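You operate a simulated robot arm through the tools that you are given. There is no shell and no other tool.

You are at the controls of a simulated robot arm. One attempt, no reset.

TASK
Lamp check: key on, lights to HEAD, indicator up, hazard key on.
Fine: use the light switch and the indicator stalk.

The check looks at the end state, three seconds after you hand in, the way a careful person would. Anything else that was tipped, shoved, dropped, spilled or broken makes it a failure.

THE ROBOT
A 7-joint arm with a two-finger parallel gripper, fixed in place. Base frame: the origin is on the floor under the middle of its stand, x ahead of it, y to its left, z up. Lengths are in mm, angles in rad, forces in N, time in s.
It reaches about 1524 mm from its shoulder. Its first joint turns from -2.601 to 2.601 rad. Payload 3.5 kg.
The tool frame sits at the grasp point between the pads (the TCP): z along the fingers, y along the line on which they close. The tips reach 23 mm beyond it. Largest opening 94 mm; finger width 38, thickness 10; the body of the gripper, 54 by 96 mm, starts 39 mm behind the TCP.
Orientation is that of the tool frame in the base frame, as a unit quaternion [x, y, z, w]. With the fingers straight down and closing along the base's y, the tool's x points along the base's -x, its y along +y and its z along -z.

THE INTERFACE
- The arm moves only by the tool apply_moves. Its argument "motion" is a list of rows, each an object (a shift or turn left out is 0, a gripper value left out holds the last) with "travel": the shift along the tool's x, y, z in units of 25 mm (1.0 is 25 mm), a list of three; "dr": the turn, a rotation vector about the tool's x, y, z in units of 6 degrees (1.0 is 6 degrees), a list of three; "gripper": the gripper command, from -1 (shut) to 1 (fully open), values between in proportion. In form: [{"travel": [dx, dy, dz], "dr": [wx, wy, wz], "gripper": gripper}, ...]. A call has 1 to 20 rows; each row shifts and turns the commanded pose from where the row before left it, along the tool's axes as they then stand. A call with a number of a shift or a turn outside -1 to 1 is refused whole. A row lasts 0.2 s, in which the tool goes at most 50 mm and 0.15 rad; a call with a longer step from one row to the next is refused whole, and so is a gripper value outside its range. A pose out of reach is approached as far as the arm can. The call stops where the force on the tool passes 60 N (or 10 N more than at its start, if that is more) or the arm is blocked; 0.2 s more then pass. Each finger travels about 153 mm/s and halts on what it meets, pressing with about 31 N; the grip force reading is that of the motor and also rises with nothing between the fingers. The clock runs only during rows and for 0.2 s after the last one: add rows that do not move to give the fingers time. The reply holds the time, the measured pose of the TCP, the force on the tool along the base axes, the opening and the grip force, in the units named above and with some noise, with the torque about the TCP (base axes, N m) and any sound that the robot's microphone picked up.
- Cameras (640 x 400 px; columns grow to the right, rows downward): "scene" is fixed at [212.1, 486.5, 1524.4]; the picture's right is [0.42, -0.91, 0.00], its down [-0.73, -0.34, -0.59] and it looks along [0.53, 0.25, -0.81] (base axes); focal length 285 px, centre (320, 200). "wrist" rides on the gripper at [86, 16, -75] in the tool frame; the picture's right is [-0.18, 0.98, 0.00], its down [-0.58, -0.11, -0.81] and it looks along [-0.79, -0.15, 0.59] (tool axes); focal length 243 px, centre (320, 200). There is no depth. A picture from a camera that has moved, and an enlarged one, comes with that camera's place and axes in the base frame and with its lens. The place of the scene camera against the robot may be out by one fixed shift of up to 25 mm in any direction.
- get_image(camera): a new picture of that camera. It takes no simulated time.
- close_up(camera, box): a new picture of the part [left, top, right, bottom] of that camera's present view, enlarged. It takes no simulated time.
- hand_in(): hands the job in; it is judged then, once.

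Nothing tells you positions but the pictures and the camera data. Unless the task says otherwise, let go and move clear before handing in.

The tools are called after "Call:" as name(argument=value, ...) on one line, values as JSON. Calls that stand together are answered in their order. apply_moves: Moves the arm, as the interface text tells. Its arguments: {"type":"object","properties":{"motion":{"type":"array"}},"required":["motion"]} The other tools are called the same way: get_image (camera) takes a picture; close_up (camera, box) takes an enlarged picture of a part of a camera's view; hand_in () hands the job in.

At the start:

```text
time: 0.0
tool_pos: [433.3, 804.3, 1135.6]
ee_rot: [0.0, 1.0, 0.0, 0.0]
ft_force: [-0.2, -0.8, 0.1]
wrist_torque: [-0.03, -0.01, 0.0]
finger_gap: 94.1
finger_force: 0.1
```

scene: 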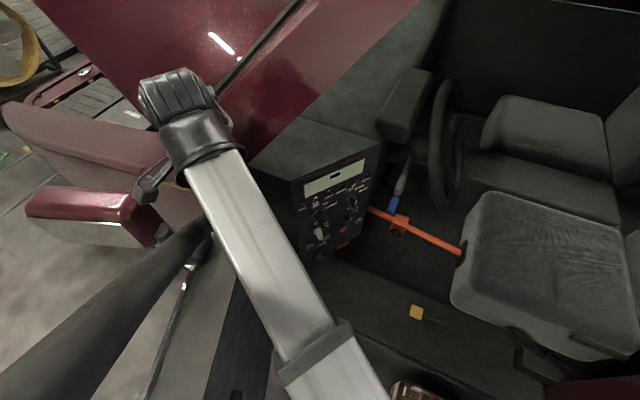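
wrist: 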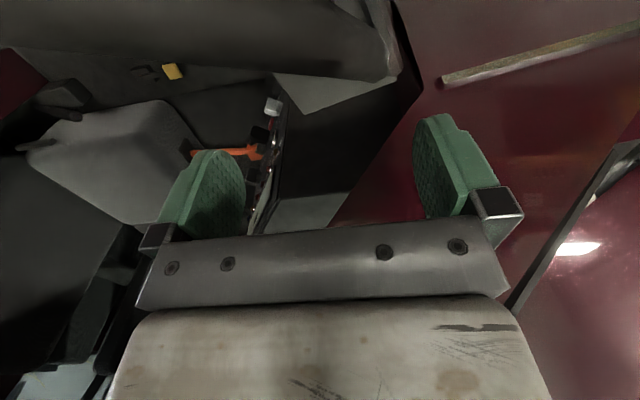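

I see a car interior with a dashboard panel (with labels) in the middle of the scene view, and an indicator stalk (blue tip) plus an orange bar near the steering wheel. I'll enlarge the panel first to read its labels.

Call:
close_up(camera="scene", box=[280, 140, 400, 260])

Call:
close_up(camera="scene", box=[350, 60, 480, 260])

Call:
close_up(camera="wrist", box=[180, 80, 340, 240])

```text
3.33 times, centred on (340, 200) of scene
camera zoom: at [212.1, 486.5, 1524.4], right [0.42, -0.91, 0.0], down [-0.73, -0.34, -0.59], along [0.53, 0.25, -0.81], focal length 949 px, centre (253, 200)
```

zoom: 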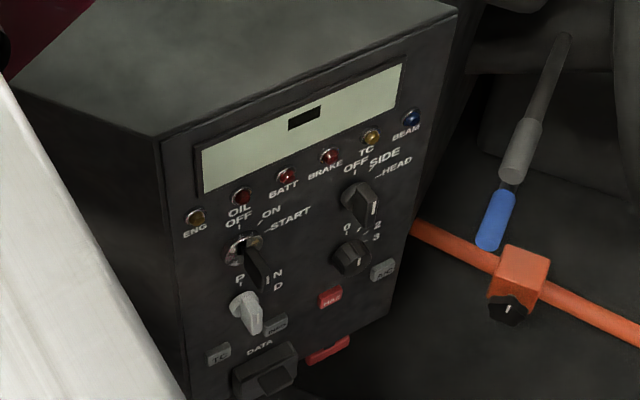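

```text
2.00 times, centred on (415, 160) of scene
camera zoom: at [212.1, 486.5, 1524.4], right [0.42, -0.91, 0.0], down [-0.73, -0.34, -0.59], along [0.53, 0.25, -0.81], focal length 570 px, centre (130, 280)
```

zoom: 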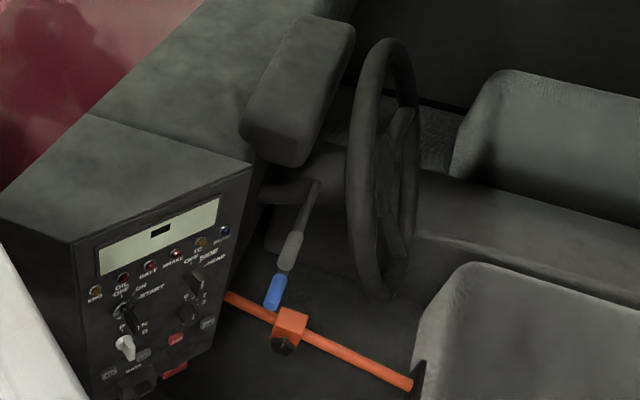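

```text
2.50 times, centred on (260, 160) of wrist
camera zoom: at [346.9, 821.0, 1210.0], right [0.18, 0.98, 0.0], down [0.58, -0.11, 0.81], along [0.79, -0.15, -0.59], focal length 606 px, centre (470, 300)
```

zoom: 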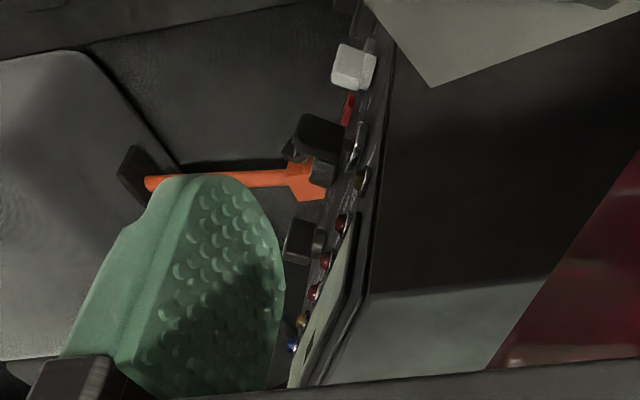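

The panel with key, light knob, gear knob and HAZ key faces roughly back toward the robot's base; the box's near top corner is around (565, 729, 1030). I'll draw the gripper back to −y, in open space, before turning it to face the panel.

Call:
apply_moves(motion=[{"travel": [0, -1, 0]}, {"travel": [0, -1, 0]}, {"travel": [0, -1, 0]}, {"travel": [0, -1, 0]}, {"travel": [0, -1, 0]}, {"travel": [0, -1, 0]}, {"travel": [0, -1, 0]}, {"travel": [0, -1, 0]}, {"travel": [0, -1, 0]}, {"travel": [0, -1, 0]}, {"travel": [0, -1, 0]}, {"travel": [0, -1, 0]}, {"travel": [0, -1, 0]}])

Call:
get_image(camera="scene")

Call:
get_image(camera="wrist")

```text
time: 1.1
tool_pos: [435.7, 710.7, 1137.8]
ee_rot: [0.009, 1.0, 0.003, 0.001]
ft_force: [4.4, 1.5, 4.5]
wrist_torque: [-0.06, 0.78, -0.24]
finger_gap: 94.1
finger_force: 0.0
stopped in row 5: the force on the tool passed its limit at 72 N (the readings are from after the stop); the commanded pose is now the measured one
```

```text
taken
```

scene: 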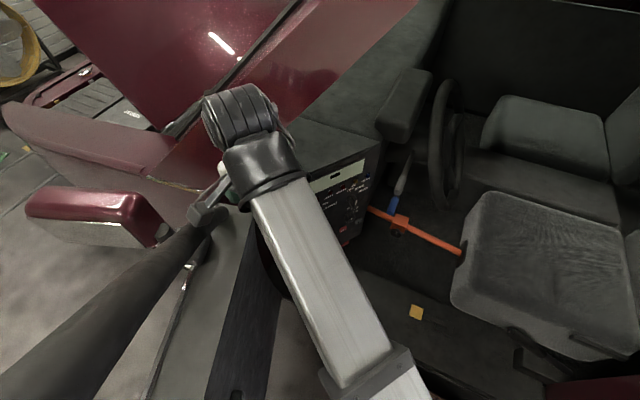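

```text
taken
camera wrist: at [350.0, 727.1, 1212.2], right [0.2, 0.98, 0.01], down [0.58, -0.12, 0.81], along [0.79, -0.16, -0.59], focal length 243 px, centre (320, 200)
```

wrist: 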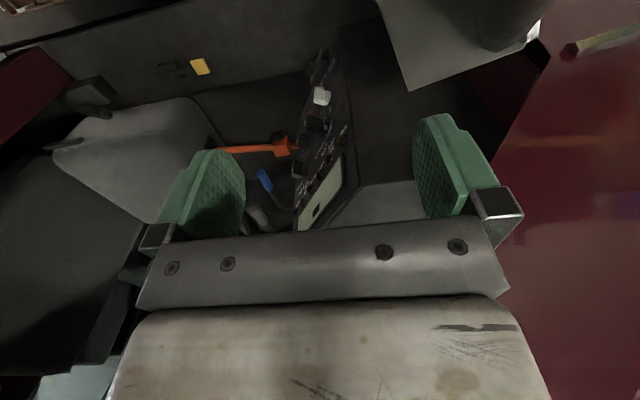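

The move stopped on contact at row 5; the camera mount or gripper seems to have come up against the dark tube at the lower left of the scene view. I'll look closely there before moving again.

Call:
close_up(camera="scene", box=[130, 120, 290, 280])

Call:
close_up(camera="scene", box=[0, 150, 320, 400])

Call:
close_up(camera="wrist", box=[340, 0, 640, 200])

Call:
close_up(camera="wrist", box=[220, 40, 380, 240])

```text
2.50 times, centred on (210, 200) of scene
camera zoom: at [212.1, 486.5, 1524.4], right [0.42, -0.91, 0.0], down [-0.73, -0.34, -0.59], along [0.53, 0.25, -0.81], focal length 712 px, centre (595, 200)
```

zoom: 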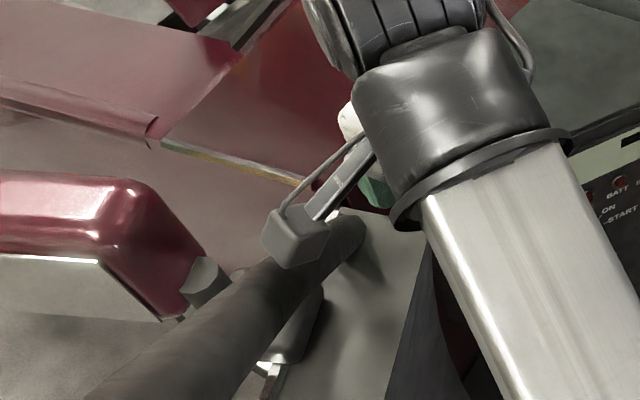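

```text
1.60 times, centred on (160, 275) of scene
camera zoom: at [212.1, 486.5, 1524.4], right [0.42, -0.91, 0.0], down [-0.73, -0.34, -0.59], along [0.53, 0.25, -0.81], focal length 456 px, centre (576, 80)
```

zoom: 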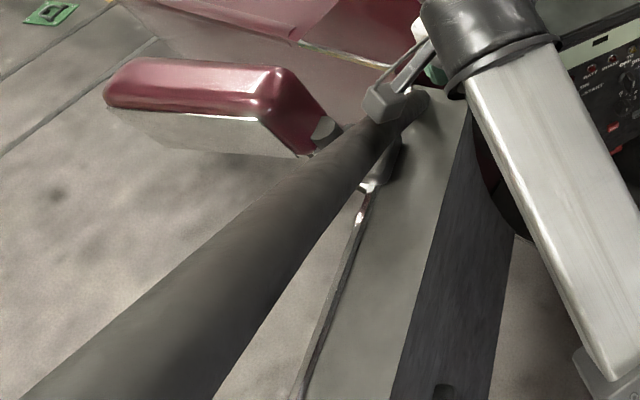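

```text
2.00 times, centred on (490, 100) of wrist
camera zoom: at [350.0, 727.1, 1212.2], right [0.2, 0.98, 0.01], down [0.58, -0.12, 0.81], along [0.79, -0.16, -0.59], focal length 485 px, centre (-20, 400)
```

zoom: 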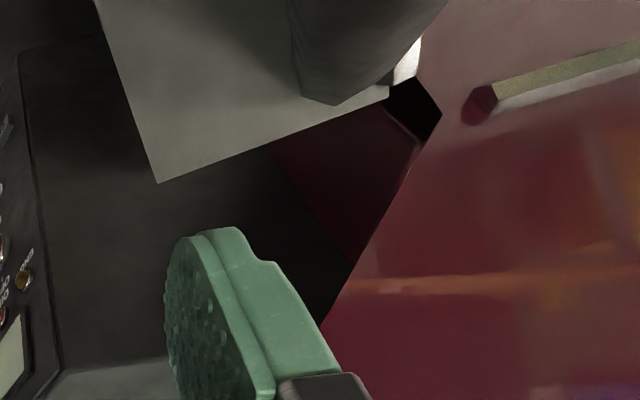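

```text
2.00 times, centred on (300, 140) of wrist
camera zoom: at [350.0, 727.1, 1212.2], right [0.2, 0.98, 0.01], down [0.58, -0.12, 0.81], along [0.79, -0.16, -0.59], focal length 485 px, centre (360, 320)
```

zoom: 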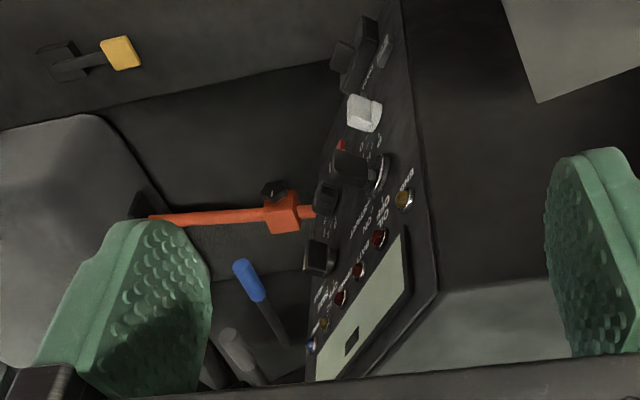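

The dark tube is the car's left A‑pillar and the wrist camera's housing has come up against it; the arm itself is inboard of the pillar. I'll lift slightly and shift to +x to clear it, then draw back.

Call:
apply_moves(motion=[{"travel": [-0.5, 0.3, -0.5]}, {"travel": [-1, 0, -0.5]}, {"travel": [-1, 0, 0]}, {"travel": [-1, 0, 0]}, {"travel": [-1, 0, 0]}])

Call:
get_image(camera="scene")

```text
time: 2.0
tool_pos: [502.1, 716.3, 1164.0]
ee_rot: [0.001, 1.0, 0.004, -0.009]
ft_force: [-33.1, 1.1, 16.6]
wrist_torque: [0.09, -2.33, 0.23]
finger_gap: 94.0
finger_force: 0.0
stopped in row 4: the force on the tool passed its limit at 85 N (the readings are from after the stop); the commanded pose is now the measured one
```

```text
taken
```

scene: 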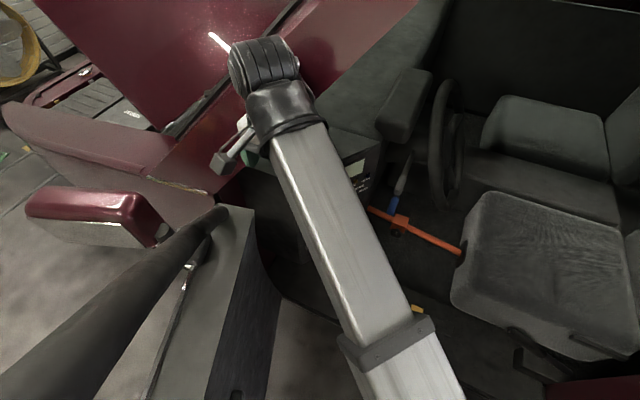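

Another contact, now from ahead (−x push, acting about 70 mm above the fingertips' grasp point). I'll look through the wrist camera and enlarge the area around the wrist before moving further.

Call:
get_image(camera="wrist")

Call:
close_up(camera="scene", box=[160, 10, 400, 220])

Call:
close_up(camera="scene", box=[210, 80, 310, 180])

```text
taken
camera wrist: at [417.9, 730.9, 1239.9], right [0.19, 0.98, 0.0], down [0.59, -0.12, 0.8], along [0.78, -0.15, -0.61], focal length 243 px, centre (320, 200)
```

wrist: 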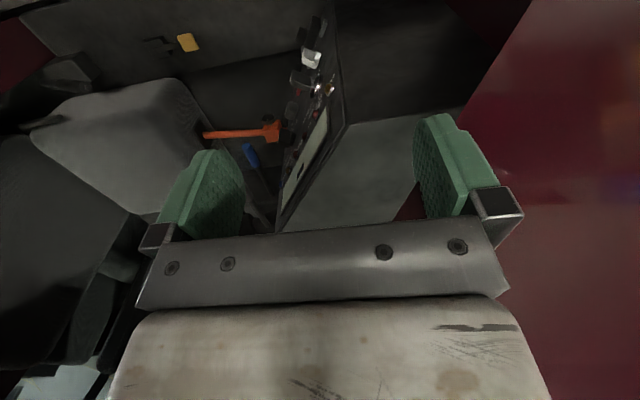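

```text
1.90 times, centred on (280, 115) of scene
camera zoom: at [212.1, 486.5, 1524.4], right [0.42, -0.91, 0.0], down [-0.73, -0.34, -0.59], along [0.53, 0.25, -0.81], focal length 542 px, centre (396, 362)
```

zoom: 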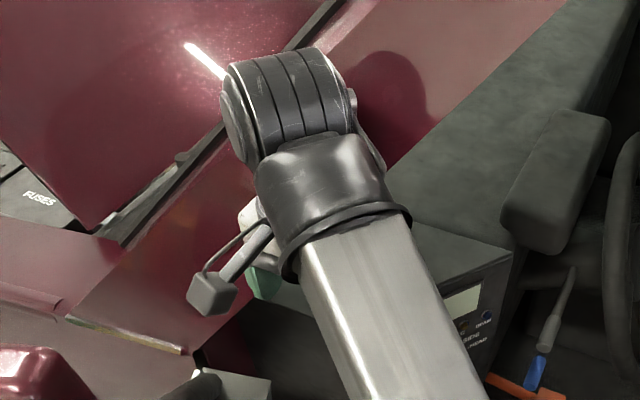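

```text
4.00 times, centred on (260, 130) of scene
camera zoom: at [212.1, 486.5, 1524.4], right [0.42, -0.91, 0.0], down [-0.73, -0.34, -0.59], along [0.53, 0.25, -0.81], focal length 1139 px, centre (560, 480)
```

zoom: 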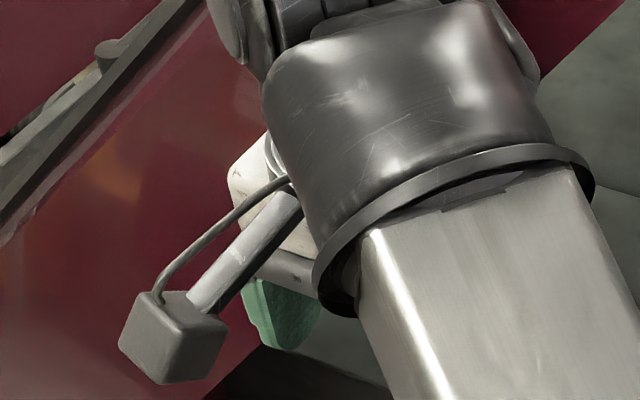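

The hood is raised, the red surface ahead is the cowl/body, and the door is open on the robot's left with its tube frame. I'll enlarge the wrist view to see how close the red surface is.

Call:
close_up(camera="wrist", box=[360, 0, 640, 240])

Call:
close_up(camera="wrist", box=[200, 0, 360, 240])

Call:
close_up(camera="scene", box=[0, 0, 320, 200])

```text
1.67 times, centred on (500, 120) of wrist
camera zoom: at [417.9, 730.9, 1239.9], right [0.19, 0.98, 0.0], down [0.59, -0.12, 0.8], along [0.78, -0.15, -0.61], focal length 404 px, centre (20, 333)
```

zoom: 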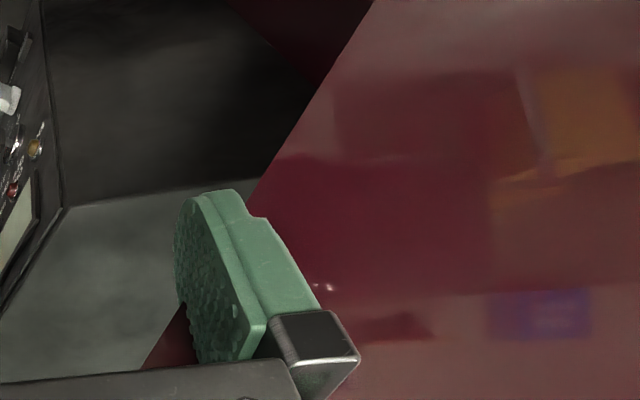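

```text
1.67 times, centred on (280, 120) of wrist
camera zoom: at [417.9, 730.9, 1239.9], right [0.19, 0.98, 0.0], down [0.59, -0.12, 0.8], along [0.78, -0.15, -0.61], focal length 404 px, centre (387, 333)
```

zoom: 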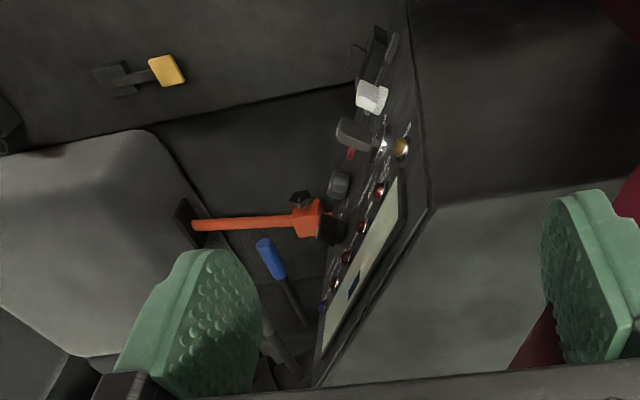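

```text
2.00 times, centred on (160, 100) of scene
camera zoom: at [212.1, 486.5, 1524.4], right [0.42, -0.91, 0.0], down [-0.73, -0.34, -0.59], along [0.53, 0.25, -0.81], focal length 570 px, centre (640, 400)
```

zoom: 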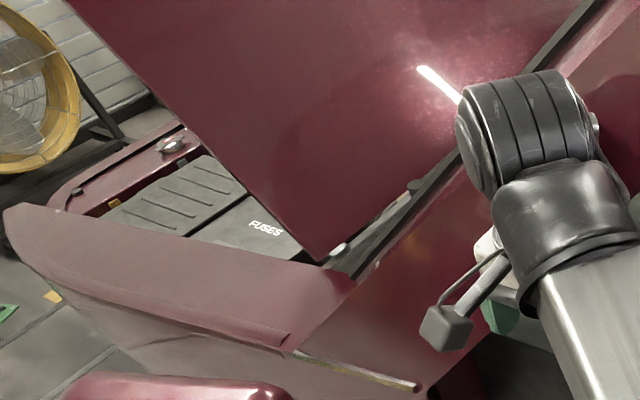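

The contact point is unclear from the pictures, so I'll back off a few millimetres in −x and read the force.

Call:
apply_moves(motion=[{"travel": [0.3, 0, 0]}, {"travel": [0, 0, 0]}])

```text
time: 2.6
tool_pos: [500.4, 715.7, 1162.3]
ee_rot: [0.005, 1.0, 0.003, -0.007]
ft_force: [1.0, -0.9, 0.3]
wrist_torque: [0.03, -0.01, 0.01]
finger_gap: 94.1
finger_force: 0.0
```

The force vanished after backing off. I'll now go in −y, away from both the tube and whatever was ahead, in smaller steps.

Call:
apply_moves(motion=[{"travel": [0, -0.6, 0]}, {"travel": [0, -0.6, 0]}, {"travel": [0, -0.6, 0]}, {"travel": [0, -0.6, 0]}, {"travel": [0, -0.8, 0]}, {"travel": [0, -0.8, 0]}, {"travel": [0, -1, 0]}, {"travel": [0, -1, 0]}])

Call:
get_image(camera="scene")

Call:
get_image(camera="wrist")

```text
time: 4.4
tool_pos: [510.3, 574.9, 1133.2]
ee_rot: [0.003, 1.0, 0.007, -0.003]
ft_force: [-0.3, -0.3, 0.2]
wrist_torque: [0.02, -0.01, -0.01]
finger_gap: 94.1
finger_force: 0.0
out of reach, approached as far as the arm can: row 4, 5, 6, 7, 8
```

```text
taken
```

scene: 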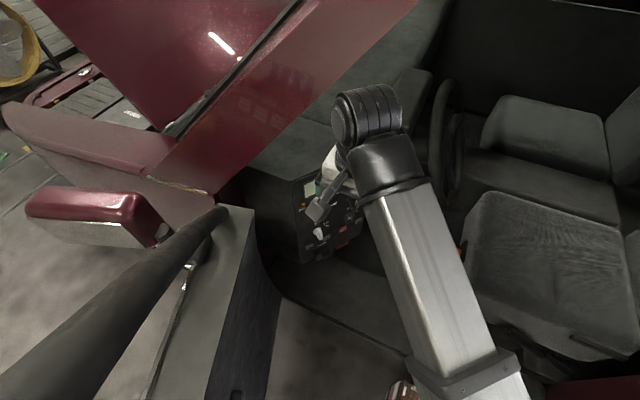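

```text
taken
camera wrist: at [424.6, 590.4, 1207.8], right [0.19, 0.98, 0.01], down [0.59, -0.12, 0.8], along [0.79, -0.15, -0.6], focal length 243 px, centre (320, 200)
```

wrist: 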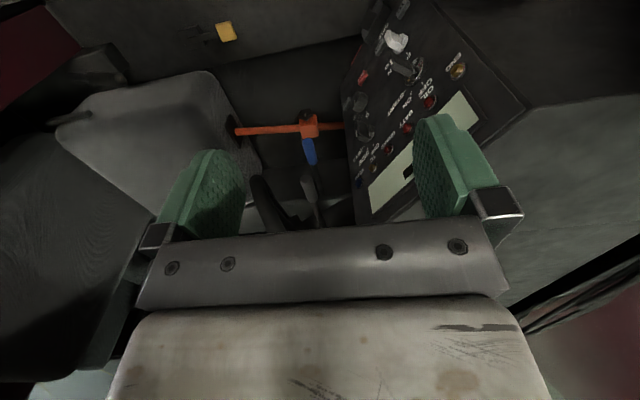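

I'm now over the panel's rear side with nothing touching, but near the arm's inner reach. Next I'll yaw the gripper about its own axis so that, once tilted, its camera sits above the fingers and they close horizontally along the panel.

Call:
apply_moves(motion=[{"dr": [0, 0, 1]}, {"dr": [0, 0, 1]}, {"dr": [0, 0, 1]}, {"dr": [0, 0, 1]}, {"dr": [0, 0, 1]}, {"dr": [0, 0, 1]}, {"dr": [0, 0, 1]}, {"dr": [0, 0, 1]}, {"dr": [0, 0, 1]}, {"dr": [0, 0, 1]}])

Call:
get_image(camera="wrist")

```text
time: 6.6
tool_pos: [506.8, 576.5, 1132.8]
ee_rot: [0.504, 0.864, 0.003, -0.006]
ft_force: [0.6, -0.8, -0.2]
wrist_torque: [0.02, -0.01, -0.02]
finger_gap: 93.8
finger_force: 0.1
```

```text
taken
camera wrist: at [480.3, 658.5, 1207.8], right [0.95, 0.32, 0.0], down [0.2, -0.57, 0.8], along [0.26, -0.76, -0.6], focal length 243 px, centre (320, 200)
```

wrist: 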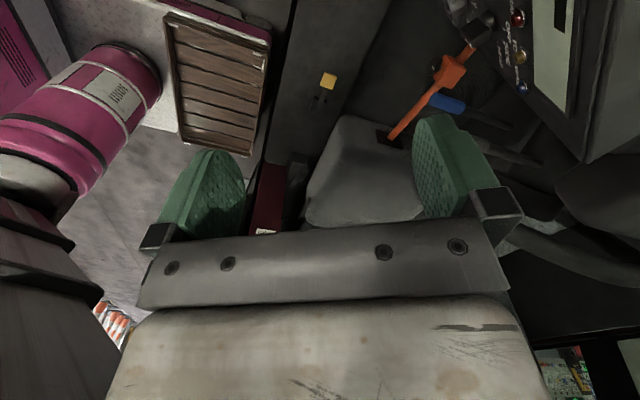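

The yaw works cleanly (60° so far) and nothing is close. I'll continue the remaining 66°.

Call:
apply_moves(motion=[{"dr": [0, 0, 1]}, {"dr": [0, 0, 1]}, {"dr": [0, 0, 1]}, {"dr": [0, 0, 1]}, {"dr": [0, 0, 1]}, {"dr": [0, 0, 1]}, {"dr": [0, 0, 1]}, {"dr": [0, 0, 1]}, {"dr": [0, 0, 1]}, {"dr": [0, 0, 1]}, {"dr": [0, 0, 1]}])

Call:
get_image(camera="scene")

```text
time: 9.0
tool_pos: [507.7, 576.7, 1131.6]
ee_rot: [0.893, 0.45, -0.001, -0.008]
ft_force: [-0.2, 0.0, 0.4]
wrist_torque: [-0.05, 0.01, 0.01]
finger_gap: 93.8
finger_force: 0.1
```

```text
taken
```

scene: 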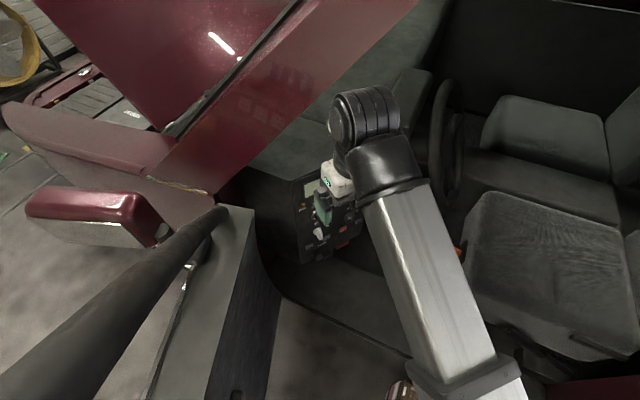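

Now the tool x-axis points to the panel. I'll tilt the fingers forward in stages, checking for reach.

Call:
apply_moves(motion=[{"dr": [0, 1, 0]}, {"dr": [0, 1, 0]}, {"dr": [0, 1, 0]}, {"dr": [0, 1, 0]}, {"dr": [0, 1, 0]}, {"dr": [0, 1, 0]}, {"dr": [0, 1, 0]}])

Call:
get_image(camera="scene")

Call:
get_image(camera="wrist")

```text
time: 10.6
tool_pos: [508.2, 576.9, 1133.0]
ee_rot: [0.834, 0.419, 0.317, -0.168]
ft_force: [-0.3, 0.2, 0.2]
wrist_torque: [0.0, -0.01, 0.01]
finger_gap: 93.9
finger_force: 0.0
```

```text
taken
```

scene: 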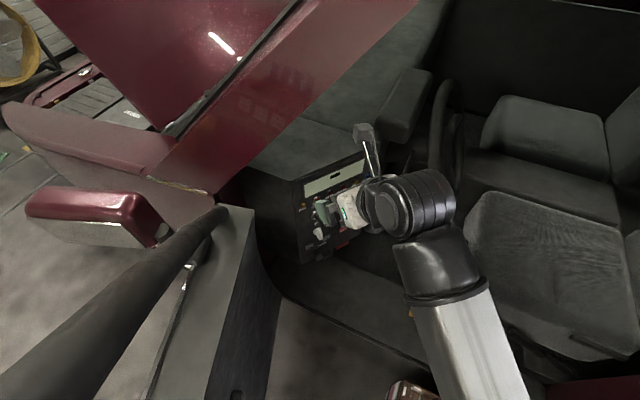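

```text
taken
camera wrist: at [531.4, 577.0, 1245.7], right [0.71, -0.69, -0.14], down [-0.66, -0.72, 0.21], along [-0.25, -0.06, -0.97], focal length 243 px, centre (320, 200)
```

wrist: 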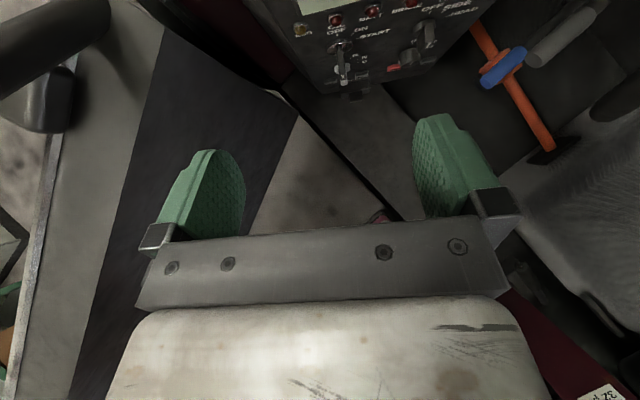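

The wrist camera now looks down on the panel from above. I'll continue tilting toward horizontal.

Call:
apply_moves(motion=[{"dr": [0, 1, 0]}, {"dr": [0, 1, 0]}, {"dr": [0, 1, 0]}, {"dr": [0, 1, 0]}, {"dr": [0, 1, 0]}, {"dr": [0, 1, 0]}, {"dr": [0, 1, 0]}, {"dr": [0, 1, 0]}])

Call:
get_image(camera="scene")

Call:
get_image(camera="wrist")

```text
time: 12.4
tool_pos: [507.5, 576.9, 1132.3]
ee_rot: [0.634, 0.315, 0.628, -0.323]
ft_force: [0.0, 0.3, -0.1]
wrist_torque: [-0.03, 0.0, 0.01]
finger_gap: 94.0
finger_force: 0.0
```

```text
taken
```

scene: 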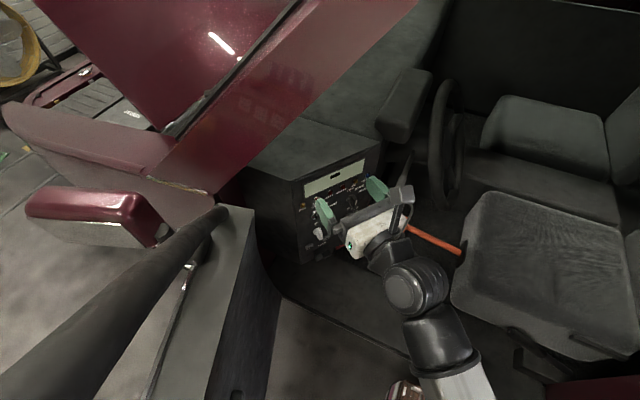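

```text
taken
camera wrist: at [477.9, 504.9, 1218.7], right [0.79, -0.58, -0.2], down [-0.57, -0.58, -0.58], along [0.22, 0.57, -0.79], focal length 243 px, centre (320, 200)
```

wrist: 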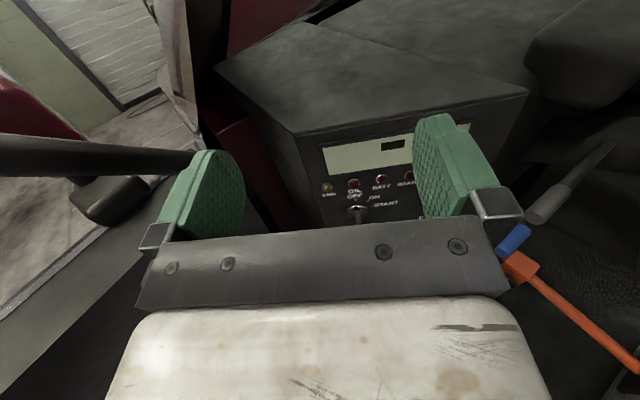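

The gripper now points horizontally at the panel with the camera on top, exactly along (0.593, 0.805, 0). I'll lower it about 175 mm so that the controls come into the upper half of the wrist view.

Call:
apply_moves(motion=[{"travel": [-1, 0, -0.3]}, {"travel": [-1, 0, -0.3]}, {"travel": [-1, 0, -0.3]}, {"travel": [-1, 0, -0.3]}, {"travel": [-1, 0, 0]}, {"travel": [-1, 0, 0]}, {"travel": [-1, 0, 0]}])

Call:
get_image(camera="wrist")

Call:
get_image(camera="scene")

```text
time: 14.0
tool_pos: [488.1, 552.6, 957.9]
ee_rot: [0.634, 0.315, 0.628, -0.322]
ft_force: [0.0, -0.1, 0.4]
wrist_torque: [0.01, -0.03, 0.0]
finger_gap: 94.1
finger_force: 0.0
```

```text
taken
camera wrist: at [458.6, 482.3, 1044.1], right [0.79, -0.58, -0.2], down [-0.57, -0.58, -0.58], along [0.22, 0.57, -0.79], focal length 243 px, centre (320, 200)
```

wrist: 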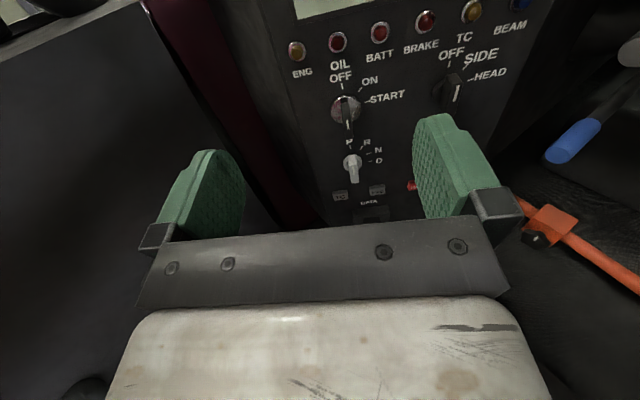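

```text
taken
```

scene: 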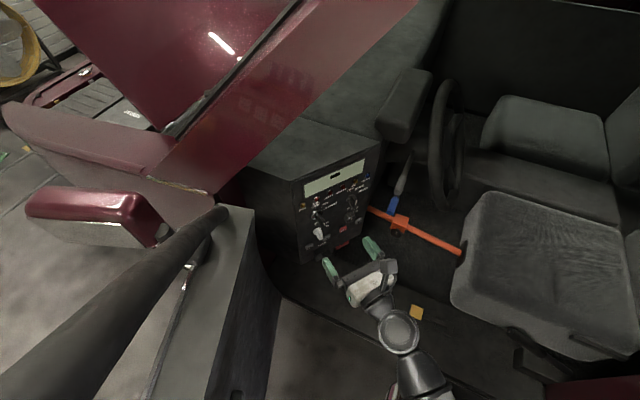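

I now have a clear view of the panel. I'll enlarge it to read the key's and light switch's current positions.

Call:
close_up(camera="wrist", box=[280, 0, 420, 120])

Call:
close_up(camera="wrist", box=[400, 0, 540, 120])

Call:
close_up(camera="wrist", box=[320, 80, 440, 230])

Call:
close_up(camera="wrist", box=[480, 20, 640, 280])

Call:
close_up(camera="scene", box=[290, 150, 410, 260])

```text
3.33 times, centred on (350, 60) of wrist
camera zoom: at [458.6, 482.3, 1044.1], right [0.79, -0.58, -0.2], down [-0.57, -0.58, -0.58], along [0.22, 0.57, -0.79], focal length 809 px, centre (220, 667)
```

zoom: 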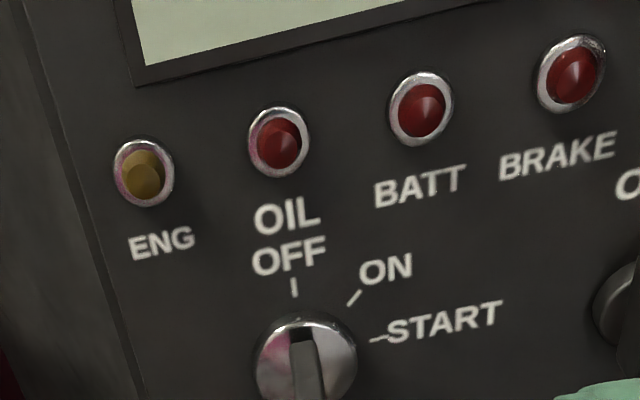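

```text
3.33 times, centred on (470, 60) of wrist
camera zoom: at [458.6, 482.3, 1044.1], right [0.79, -0.58, -0.2], down [-0.57, -0.58, -0.58], along [0.22, 0.57, -0.79], focal length 809 px, centre (-180, 667)
```

zoom: 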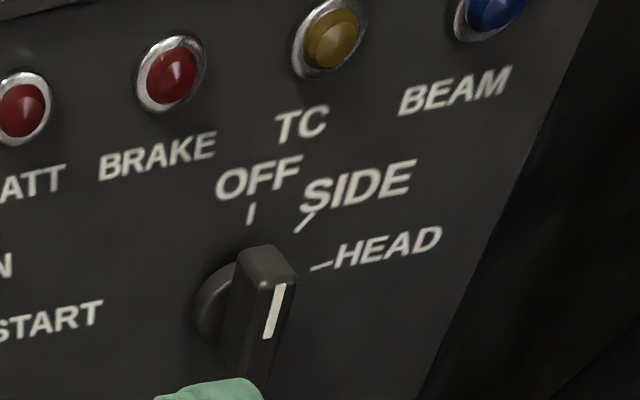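

```text
2.67 times, centred on (380, 155) of wrist
camera zoom: at [458.6, 482.3, 1044.1], right [0.79, -0.58, -0.2], down [-0.57, -0.58, -0.58], along [0.22, 0.57, -0.79], focal length 647 px, centre (160, 320)
```

zoom: 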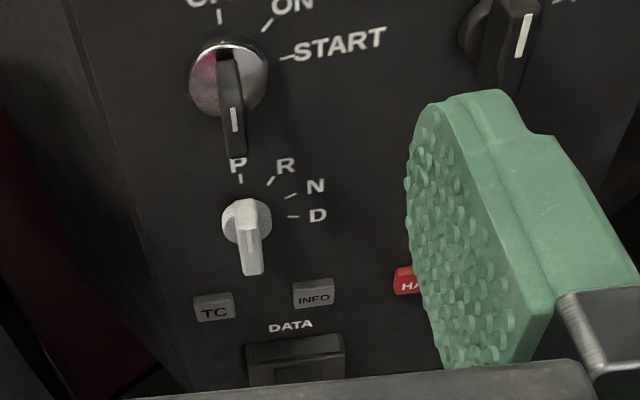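

```text
1.54 times, centred on (560, 150) of wrist
camera zoom: at [458.6, 482.3, 1044.1], right [0.79, -0.58, -0.2], down [-0.57, -0.58, -0.58], along [0.22, 0.57, -0.79], focal length 373 px, centre (-49, 277)
```

zoom: 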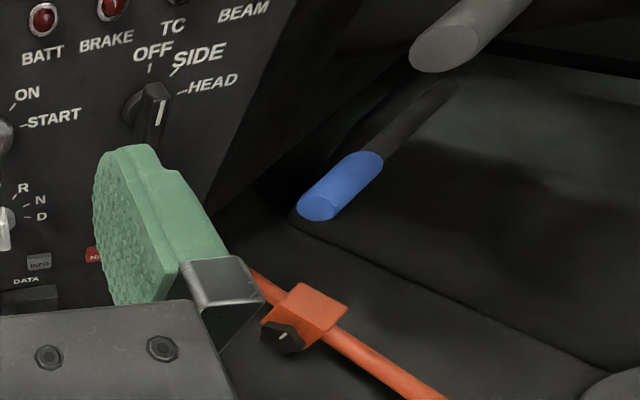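

```text
3.64 times, centred on (350, 205) of scene
camera zoom: at [212.1, 486.5, 1524.4], right [0.42, -0.91, 0.0], down [-0.73, -0.34, -0.59], along [0.53, 0.25, -0.81], focal length 1036 px, centre (211, 182)
```

zoom: 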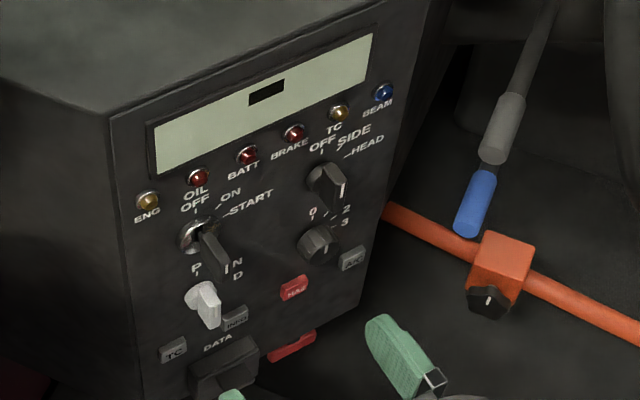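

Reading the panel: the key is at OFF (12 o'clock; ON is ~45° clockwise), the light knob is at OFF (HEAD ~80° clockwise), and there are two stalks – grey-tipped at about (723, 508, 929) and blue-tipped at about (718, 508, 837). I need to find out which is the indicator, so I'll shift right to look at them.

Call:
apply_moves(motion=[{"travel": [0, 1, -0.4]}, {"travel": [0, 1, -0.4]}, {"travel": [0, 1, -0.4]}, {"travel": [0, 1, -0.4]}, {"travel": [0, 1, 0]}, {"travel": [0, 1, 0]}])

Call:
get_image(camera="wrist")

Call:
get_image(camera="scene")

```text
time: 15.4
tool_pos: [585.6, 432.6, 953.8]
ee_rot: [0.634, 0.315, 0.628, -0.323]
ft_force: [-0.9, 0.2, 0.3]
wrist_torque: [0.03, 0.01, -0.02]
finger_gap: 94.2
finger_force: 0.0
```

```text
taken
camera wrist: at [556.1, 361.3, 1040.5], right [0.79, -0.58, -0.2], down [-0.57, -0.58, -0.58], along [0.22, 0.57, -0.79], focal length 243 px, centre (320, 200)
```

wrist: 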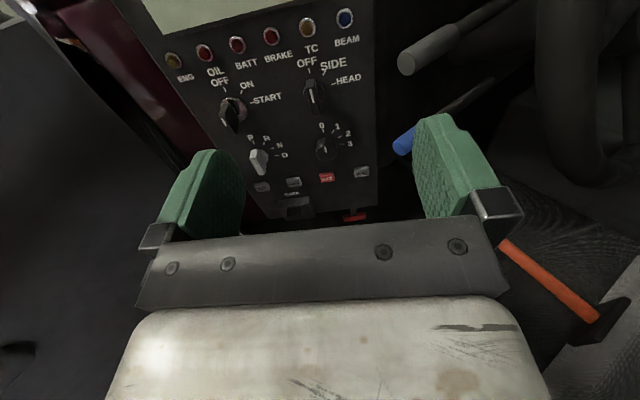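

```text
taken
```

scene: 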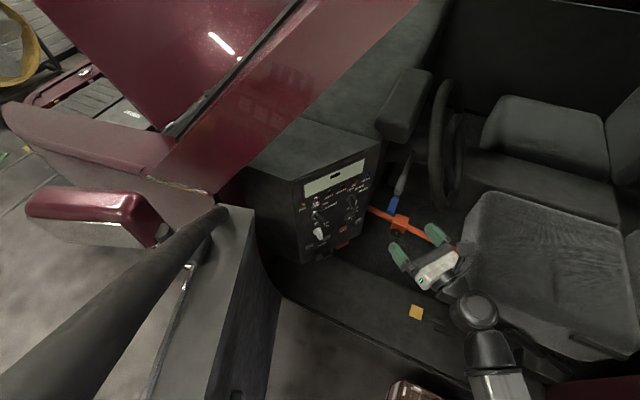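

Call:
close_up(camera="wrist", box=[380, 0, 560, 170])

Call:
close_up(camera="scene", box=[375, 130, 435, 240])

Call:
close_up(camera="wrist", box=[200, 60, 390, 230])

```text
2.35 times, centred on (470, 85) of wrist
camera zoom: at [556.1, 361.3, 1040.5], right [0.79, -0.58, -0.2], down [-0.57, -0.58, -0.58], along [0.22, 0.57, -0.79], focal length 571 px, centre (-33, 471)
```

zoom: 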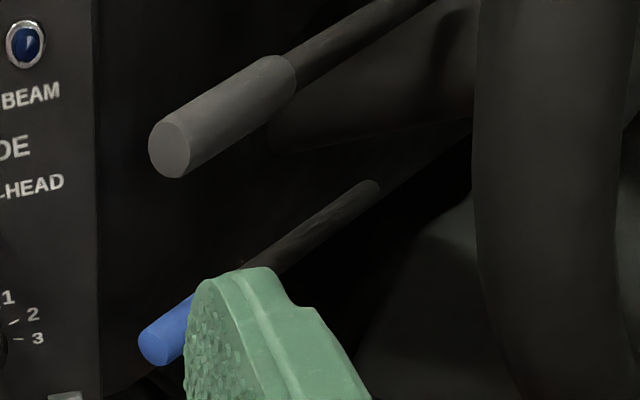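

```text
3.64 times, centred on (405, 185) of scene
camera zoom: at [212.1, 486.5, 1524.4], right [0.42, -0.91, 0.0], down [-0.73, -0.34, -0.59], along [0.53, 0.25, -0.81], focal length 1036 px, centre (11, 254)
```

zoom: 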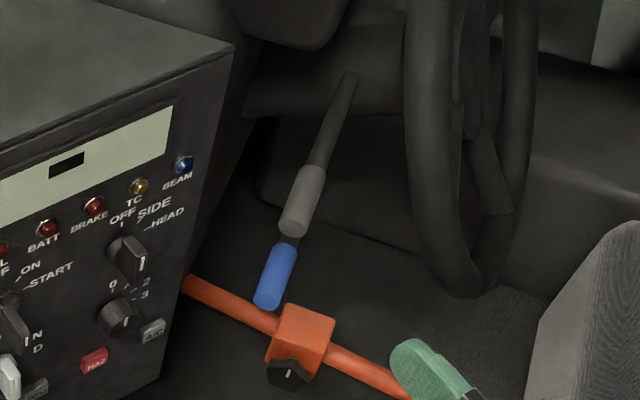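

```text
2.35 times, centred on (295, 145) of wrist
camera zoom: at [556.1, 361.3, 1040.5], right [0.79, -0.58, -0.2], down [-0.57, -0.58, -0.58], along [0.22, 0.57, -0.79], focal length 571 px, centre (379, 329)
```

zoom: 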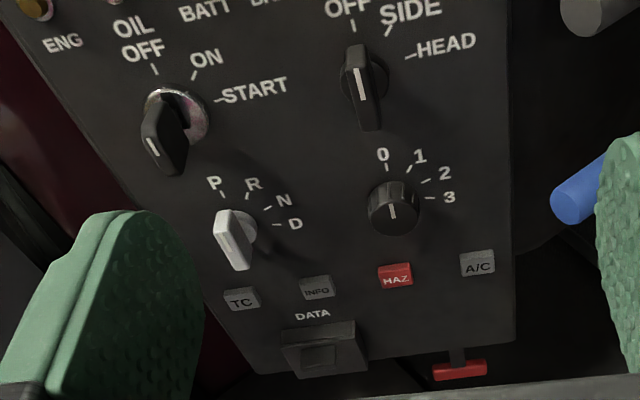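

Both stalks run along base +x at y≈508: grey at z≈926, blue at z≈830. I'll zoom in hard on each to look for markings that identify the indicator.

Call:
close_up(camera="wrist", box=[390, 10, 470, 90])

Call:
close_up(camera="scene", box=[380, 150, 420, 220])

Call:
close_up(camera="scene", box=[395, 100, 475, 220])

Call:
close_up(camera="wrist", box=[440, 0, 640, 130])

```text
5.00 times, centred on (430, 50) of wrist
camera zoom: at [556.1, 361.3, 1040.5], right [0.79, -0.58, -0.2], down [-0.57, -0.58, -0.58], along [0.22, 0.57, -0.79], focal length 1213 px, centre (-230, 950)
```

zoom: 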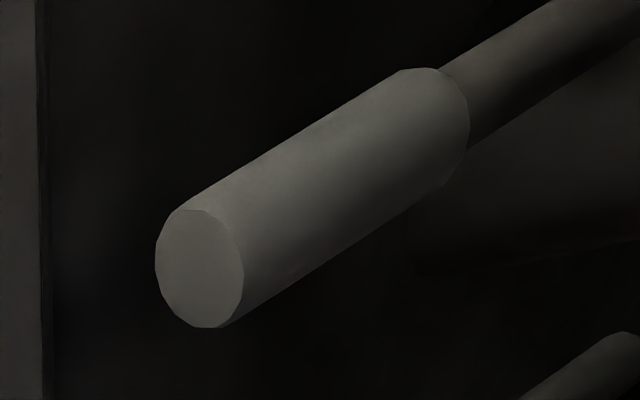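

```text
5.71 times, centred on (400, 185) of scene
camera zoom: at [212.1, 486.5, 1524.4], right [0.42, -0.91, 0.0], down [-0.73, -0.34, -0.59], along [0.53, 0.25, -0.81], focal length 1628 px, centre (-137, 286)
```

zoom: 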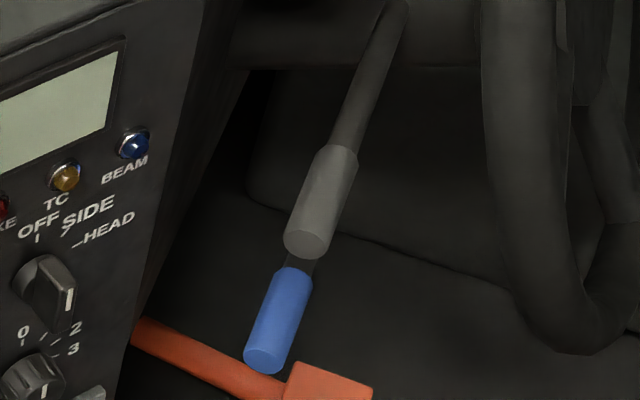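

```text
3.33 times, centred on (435, 160) of scene
camera zoom: at [212.1, 486.5, 1524.4], right [0.42, -0.91, 0.0], down [-0.73, -0.34, -0.59], along [0.53, 0.25, -0.81], focal length 949 px, centre (-63, 333)
```

zoom: 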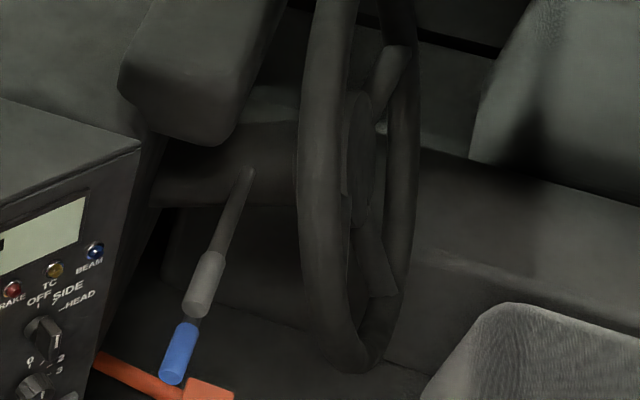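

```text
3.08 times, centred on (540, 65) of wrist
camera zoom: at [556.1, 361.3, 1040.5], right [0.79, -0.58, -0.2], down [-0.57, -0.58, -0.58], along [0.22, 0.57, -0.79], focal length 746 px, centre (-357, 615)
```

zoom: 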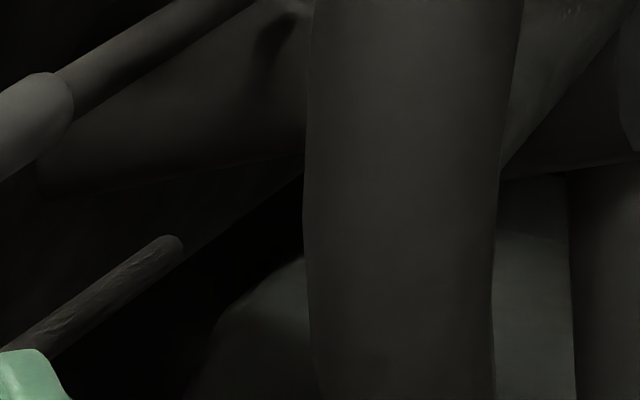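

The grey stalk is mounted on the steering column, so I take it as the indicator (the blue rod below it is something else). For turning the key and light knob clockwise without the camera swinging into the stalks, I'll first flip the gripper 180° about its axis so the camera is below.

Call:
apply_moves(motion=[{"dr": [0, 0, -1]}, {"dr": [0, 0, -1]}, {"dr": [0, 0, -1]}, {"dr": [0, 0, -1]}, {"dr": [0, 0, -1]}, {"dr": [0, 0, -1]}, {"dr": [0, 0, -1]}, {"dr": [0, 0, -1]}, {"dr": [0, 0, -1]}, {"dr": [0, 0, -1]}, {"dr": [0, 0, -1]}, {"dr": [0, 0, -1]}, {"dr": [0, 0, -1]}, {"dr": [0, 0, -1]}, {"dr": [0, 0, -1]}])

Call:
get_image(camera="wrist")

```text
time: 18.6
tool_pos: [584.9, 432.4, 955.1]
ee_rot: [0.225, 0.672, 0.672, 0.216]
ft_force: [-1.2, -0.4, -0.6]
wrist_torque: [0.03, 0.01, -0.01]
finger_gap: 94.4
finger_force: 0.0
```

```text
taken
camera wrist: at [471.4, 422.4, 973.3], right [0.16, -0.11, 0.98], down [-0.01, -0.99, -0.11], along [0.99, 0.01, -0.16], focal length 243 px, centre (320, 200)
```

wrist: 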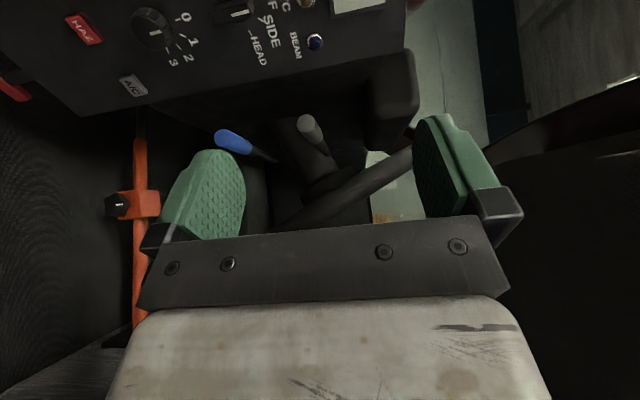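

This sideways view looks along the stalks; I'll zoom in to see where each is mounted.

Call:
close_up(camera="wrist", box=[190, 60, 440, 230])

Call:
close_up(camera="wrist", box=[50, 0, 200, 110])

```text
2.35 times, centred on (315, 145) of wrist
camera zoom: at [471.4, 422.4, 973.3], right [0.16, -0.11, 0.98], down [-0.01, -0.99, -0.11], along [0.99, 0.01, -0.16], focal length 571 px, centre (332, 329)
```

zoom: 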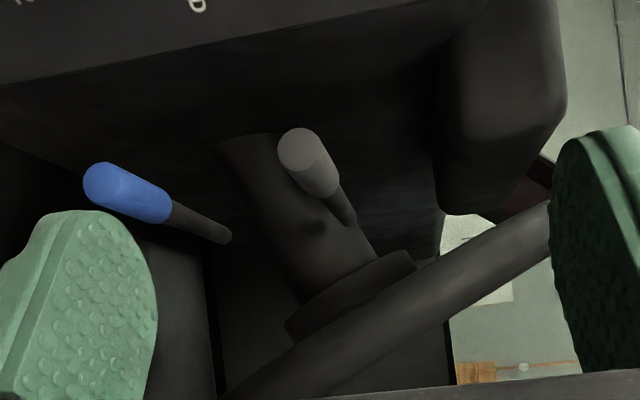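

```text
3.64 times, centred on (125, 55) of wrist
camera zoom: at [471.4, 422.4, 973.3], right [0.16, -0.11, 0.98], down [-0.01, -0.99, -0.11], along [0.99, 0.01, -0.16], focal length 882 px, centre (1029, 727)
```

zoom: 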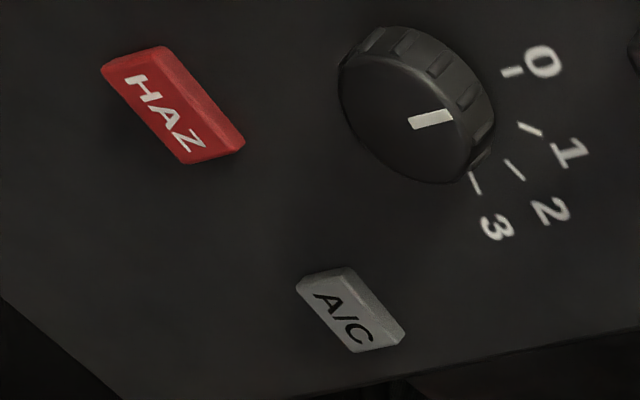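

The grey stalk is clearly fixed to the steering column; the blue one hangs below it, separate. I'll complete the flip to camera-below.

Call:
apply_moves(motion=[{"dr": [0, 0, -1]}, {"dr": [0, 0, -1]}, {"dr": [0, 0, -1]}, {"dr": [0, 0, -1]}, {"dr": [0, 0, -1]}, {"dr": [0, 0, -1]}, {"dr": [0, 0, -1]}, {"dr": [0, 0, -1]}, {"dr": [0, 0, -1]}, {"dr": [0, 0, -1]}, {"dr": [0, 0, -1]}, {"dr": [0, 0, -1]}, {"dr": [0, 0, -1]}, {"dr": [0, 0, -1]}, {"dr": [0, 0, -1]}])

Call:
get_image(camera="wrist")

```text
time: 21.8
tool_pos: [583.8, 431.1, 955.6]
ee_rot: [-0.315, 0.635, 0.322, 0.628]
ft_force: [-0.4, 0.9, -0.3]
wrist_torque: [0.03, -0.03, 0.0]
finger_gap: 94.0
finger_force: 0.0
```

```text
taken
camera wrist: at [526.7, 380.7, 869.5], right [-0.79, 0.58, 0.2], down [-0.38, -0.72, 0.58], along [0.48, 0.38, 0.79], focal length 243 px, centre (320, 200)
```

wrist: 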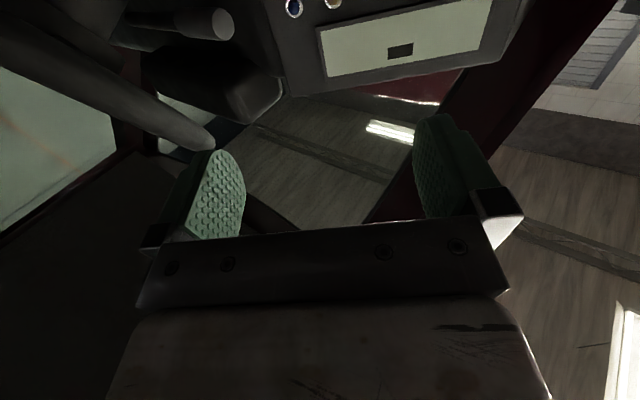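

The gripper is now camera-below and level. I'll move over to line up with the key (axis at about R=79.5 along the panel, z≈869), stopping ~55 mm short of the key's end.

Call:
apply_moves(motion=[{"travel": [0.577, 0.9, 0], "dr": [0, 0, -0.127]}, {"travel": [0.577, 0.9, 0]}, {"travel": [0.577, 0.9, 0]}, {"travel": [0.577, 0.9, 0], "gripper": 0.2}, {"travel": [0.577, 0.9, 0]}, {"travel": [0.577, 0.9, 0]}, {"travel": [0, 0, 0.9]}, {"travel": [0, 0, 0.9]}, {"travel": [0, 0, 0.9]}, {"travel": [0, 0, 0.9]}, {"travel": [0, 0, 0]}])

Call:
get_image(camera="wrist")

Call:
get_image(camera="scene")

```text
time: 24.2
tool_pos: [528.1, 584.5, 869.4]
ee_rot: [-0.32, 0.633, 0.319, 0.629]
ft_force: [0.3, 0.6, 0.0]
wrist_torque: [0.04, -0.02, -0.01]
finger_gap: 56.2
finger_force: 0.1
```

```text
taken
camera wrist: at [471.4, 532.9, 783.0], right [-0.79, 0.58, 0.19], down [-0.39, -0.71, 0.58], along [0.47, 0.39, 0.79], focal length 243 px, centre (320, 200)
```

wrist: 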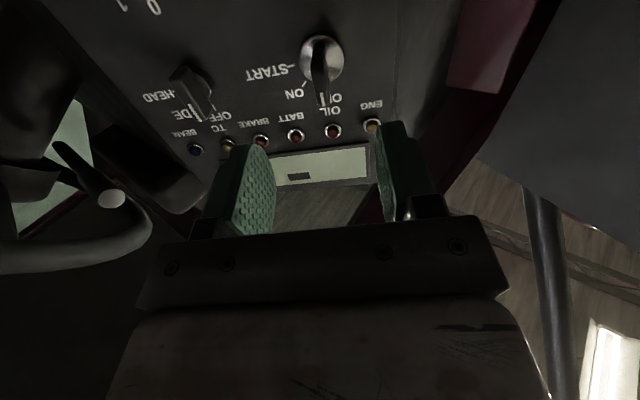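

```text
taken
```

scene: 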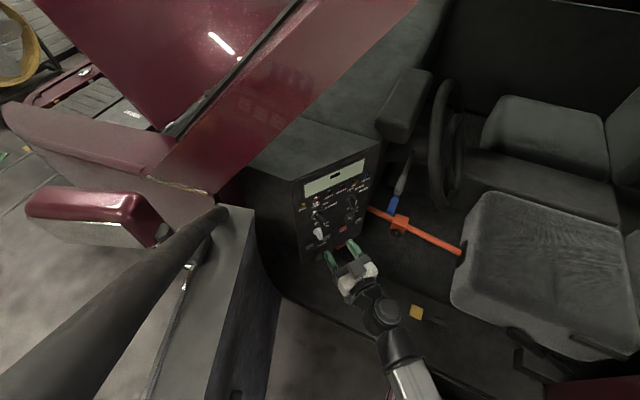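

Aligned in front of the key with the fingers straddling it. I'll zoom in to check the alignment before going in.

Call:
close_up(camera="wrist", box=[230, 10, 410, 150])

Call:
close_up(camera="scene", box=[290, 180, 390, 300])

```text
2.86 times, centred on (320, 80) of wrist
camera zoom: at [471.4, 532.9, 783.0], right [-0.79, 0.58, 0.19], down [-0.39, -0.71, 0.58], along [0.47, 0.39, 0.79], focal length 693 px, centre (320, 543)
```

zoom: 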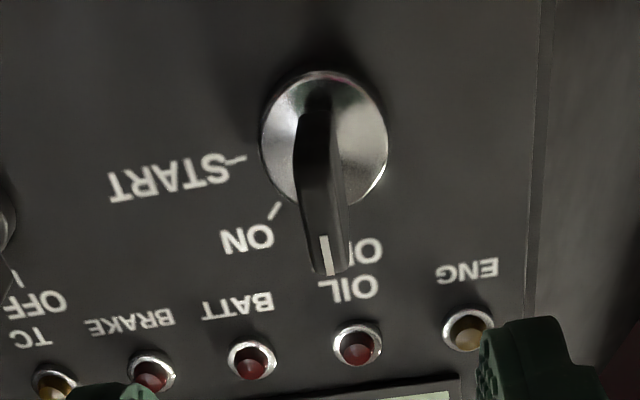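

```text
3.33 times, centred on (340, 240) of scene
camera zoom: at [212.1, 486.5, 1524.4], right [0.42, -0.91, 0.0], down [-0.73, -0.34, -0.59], along [0.53, 0.25, -0.81], focal length 949 px, centre (253, 67)
```

zoom: 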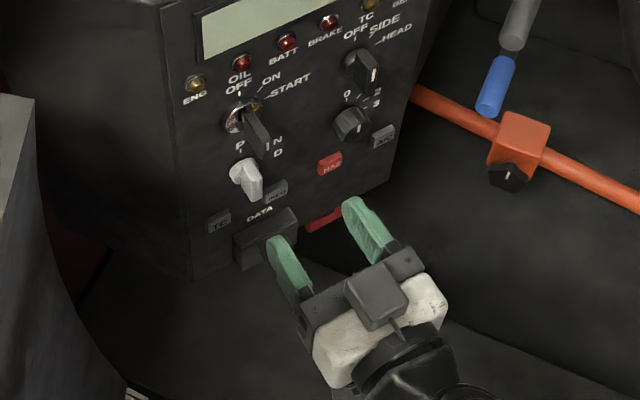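

I notice a box on top of the gripper in the scene view, so I'll check what it is before proceeding.

Call:
close_up(camera="scene", box=[320, 230, 400, 310])

```text
5.00 times, centred on (360, 270) of scene
camera zoom: at [212.1, 486.5, 1524.4], right [0.42, -0.91, 0.0], down [-0.73, -0.34, -0.59], along [0.53, 0.25, -0.81], focal length 1424 px, centre (120, -150)
```

zoom: 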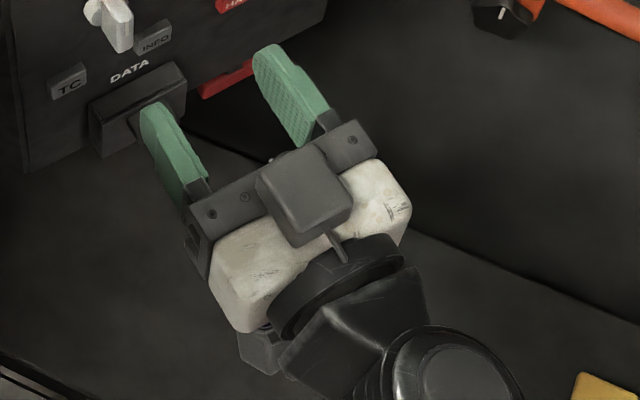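

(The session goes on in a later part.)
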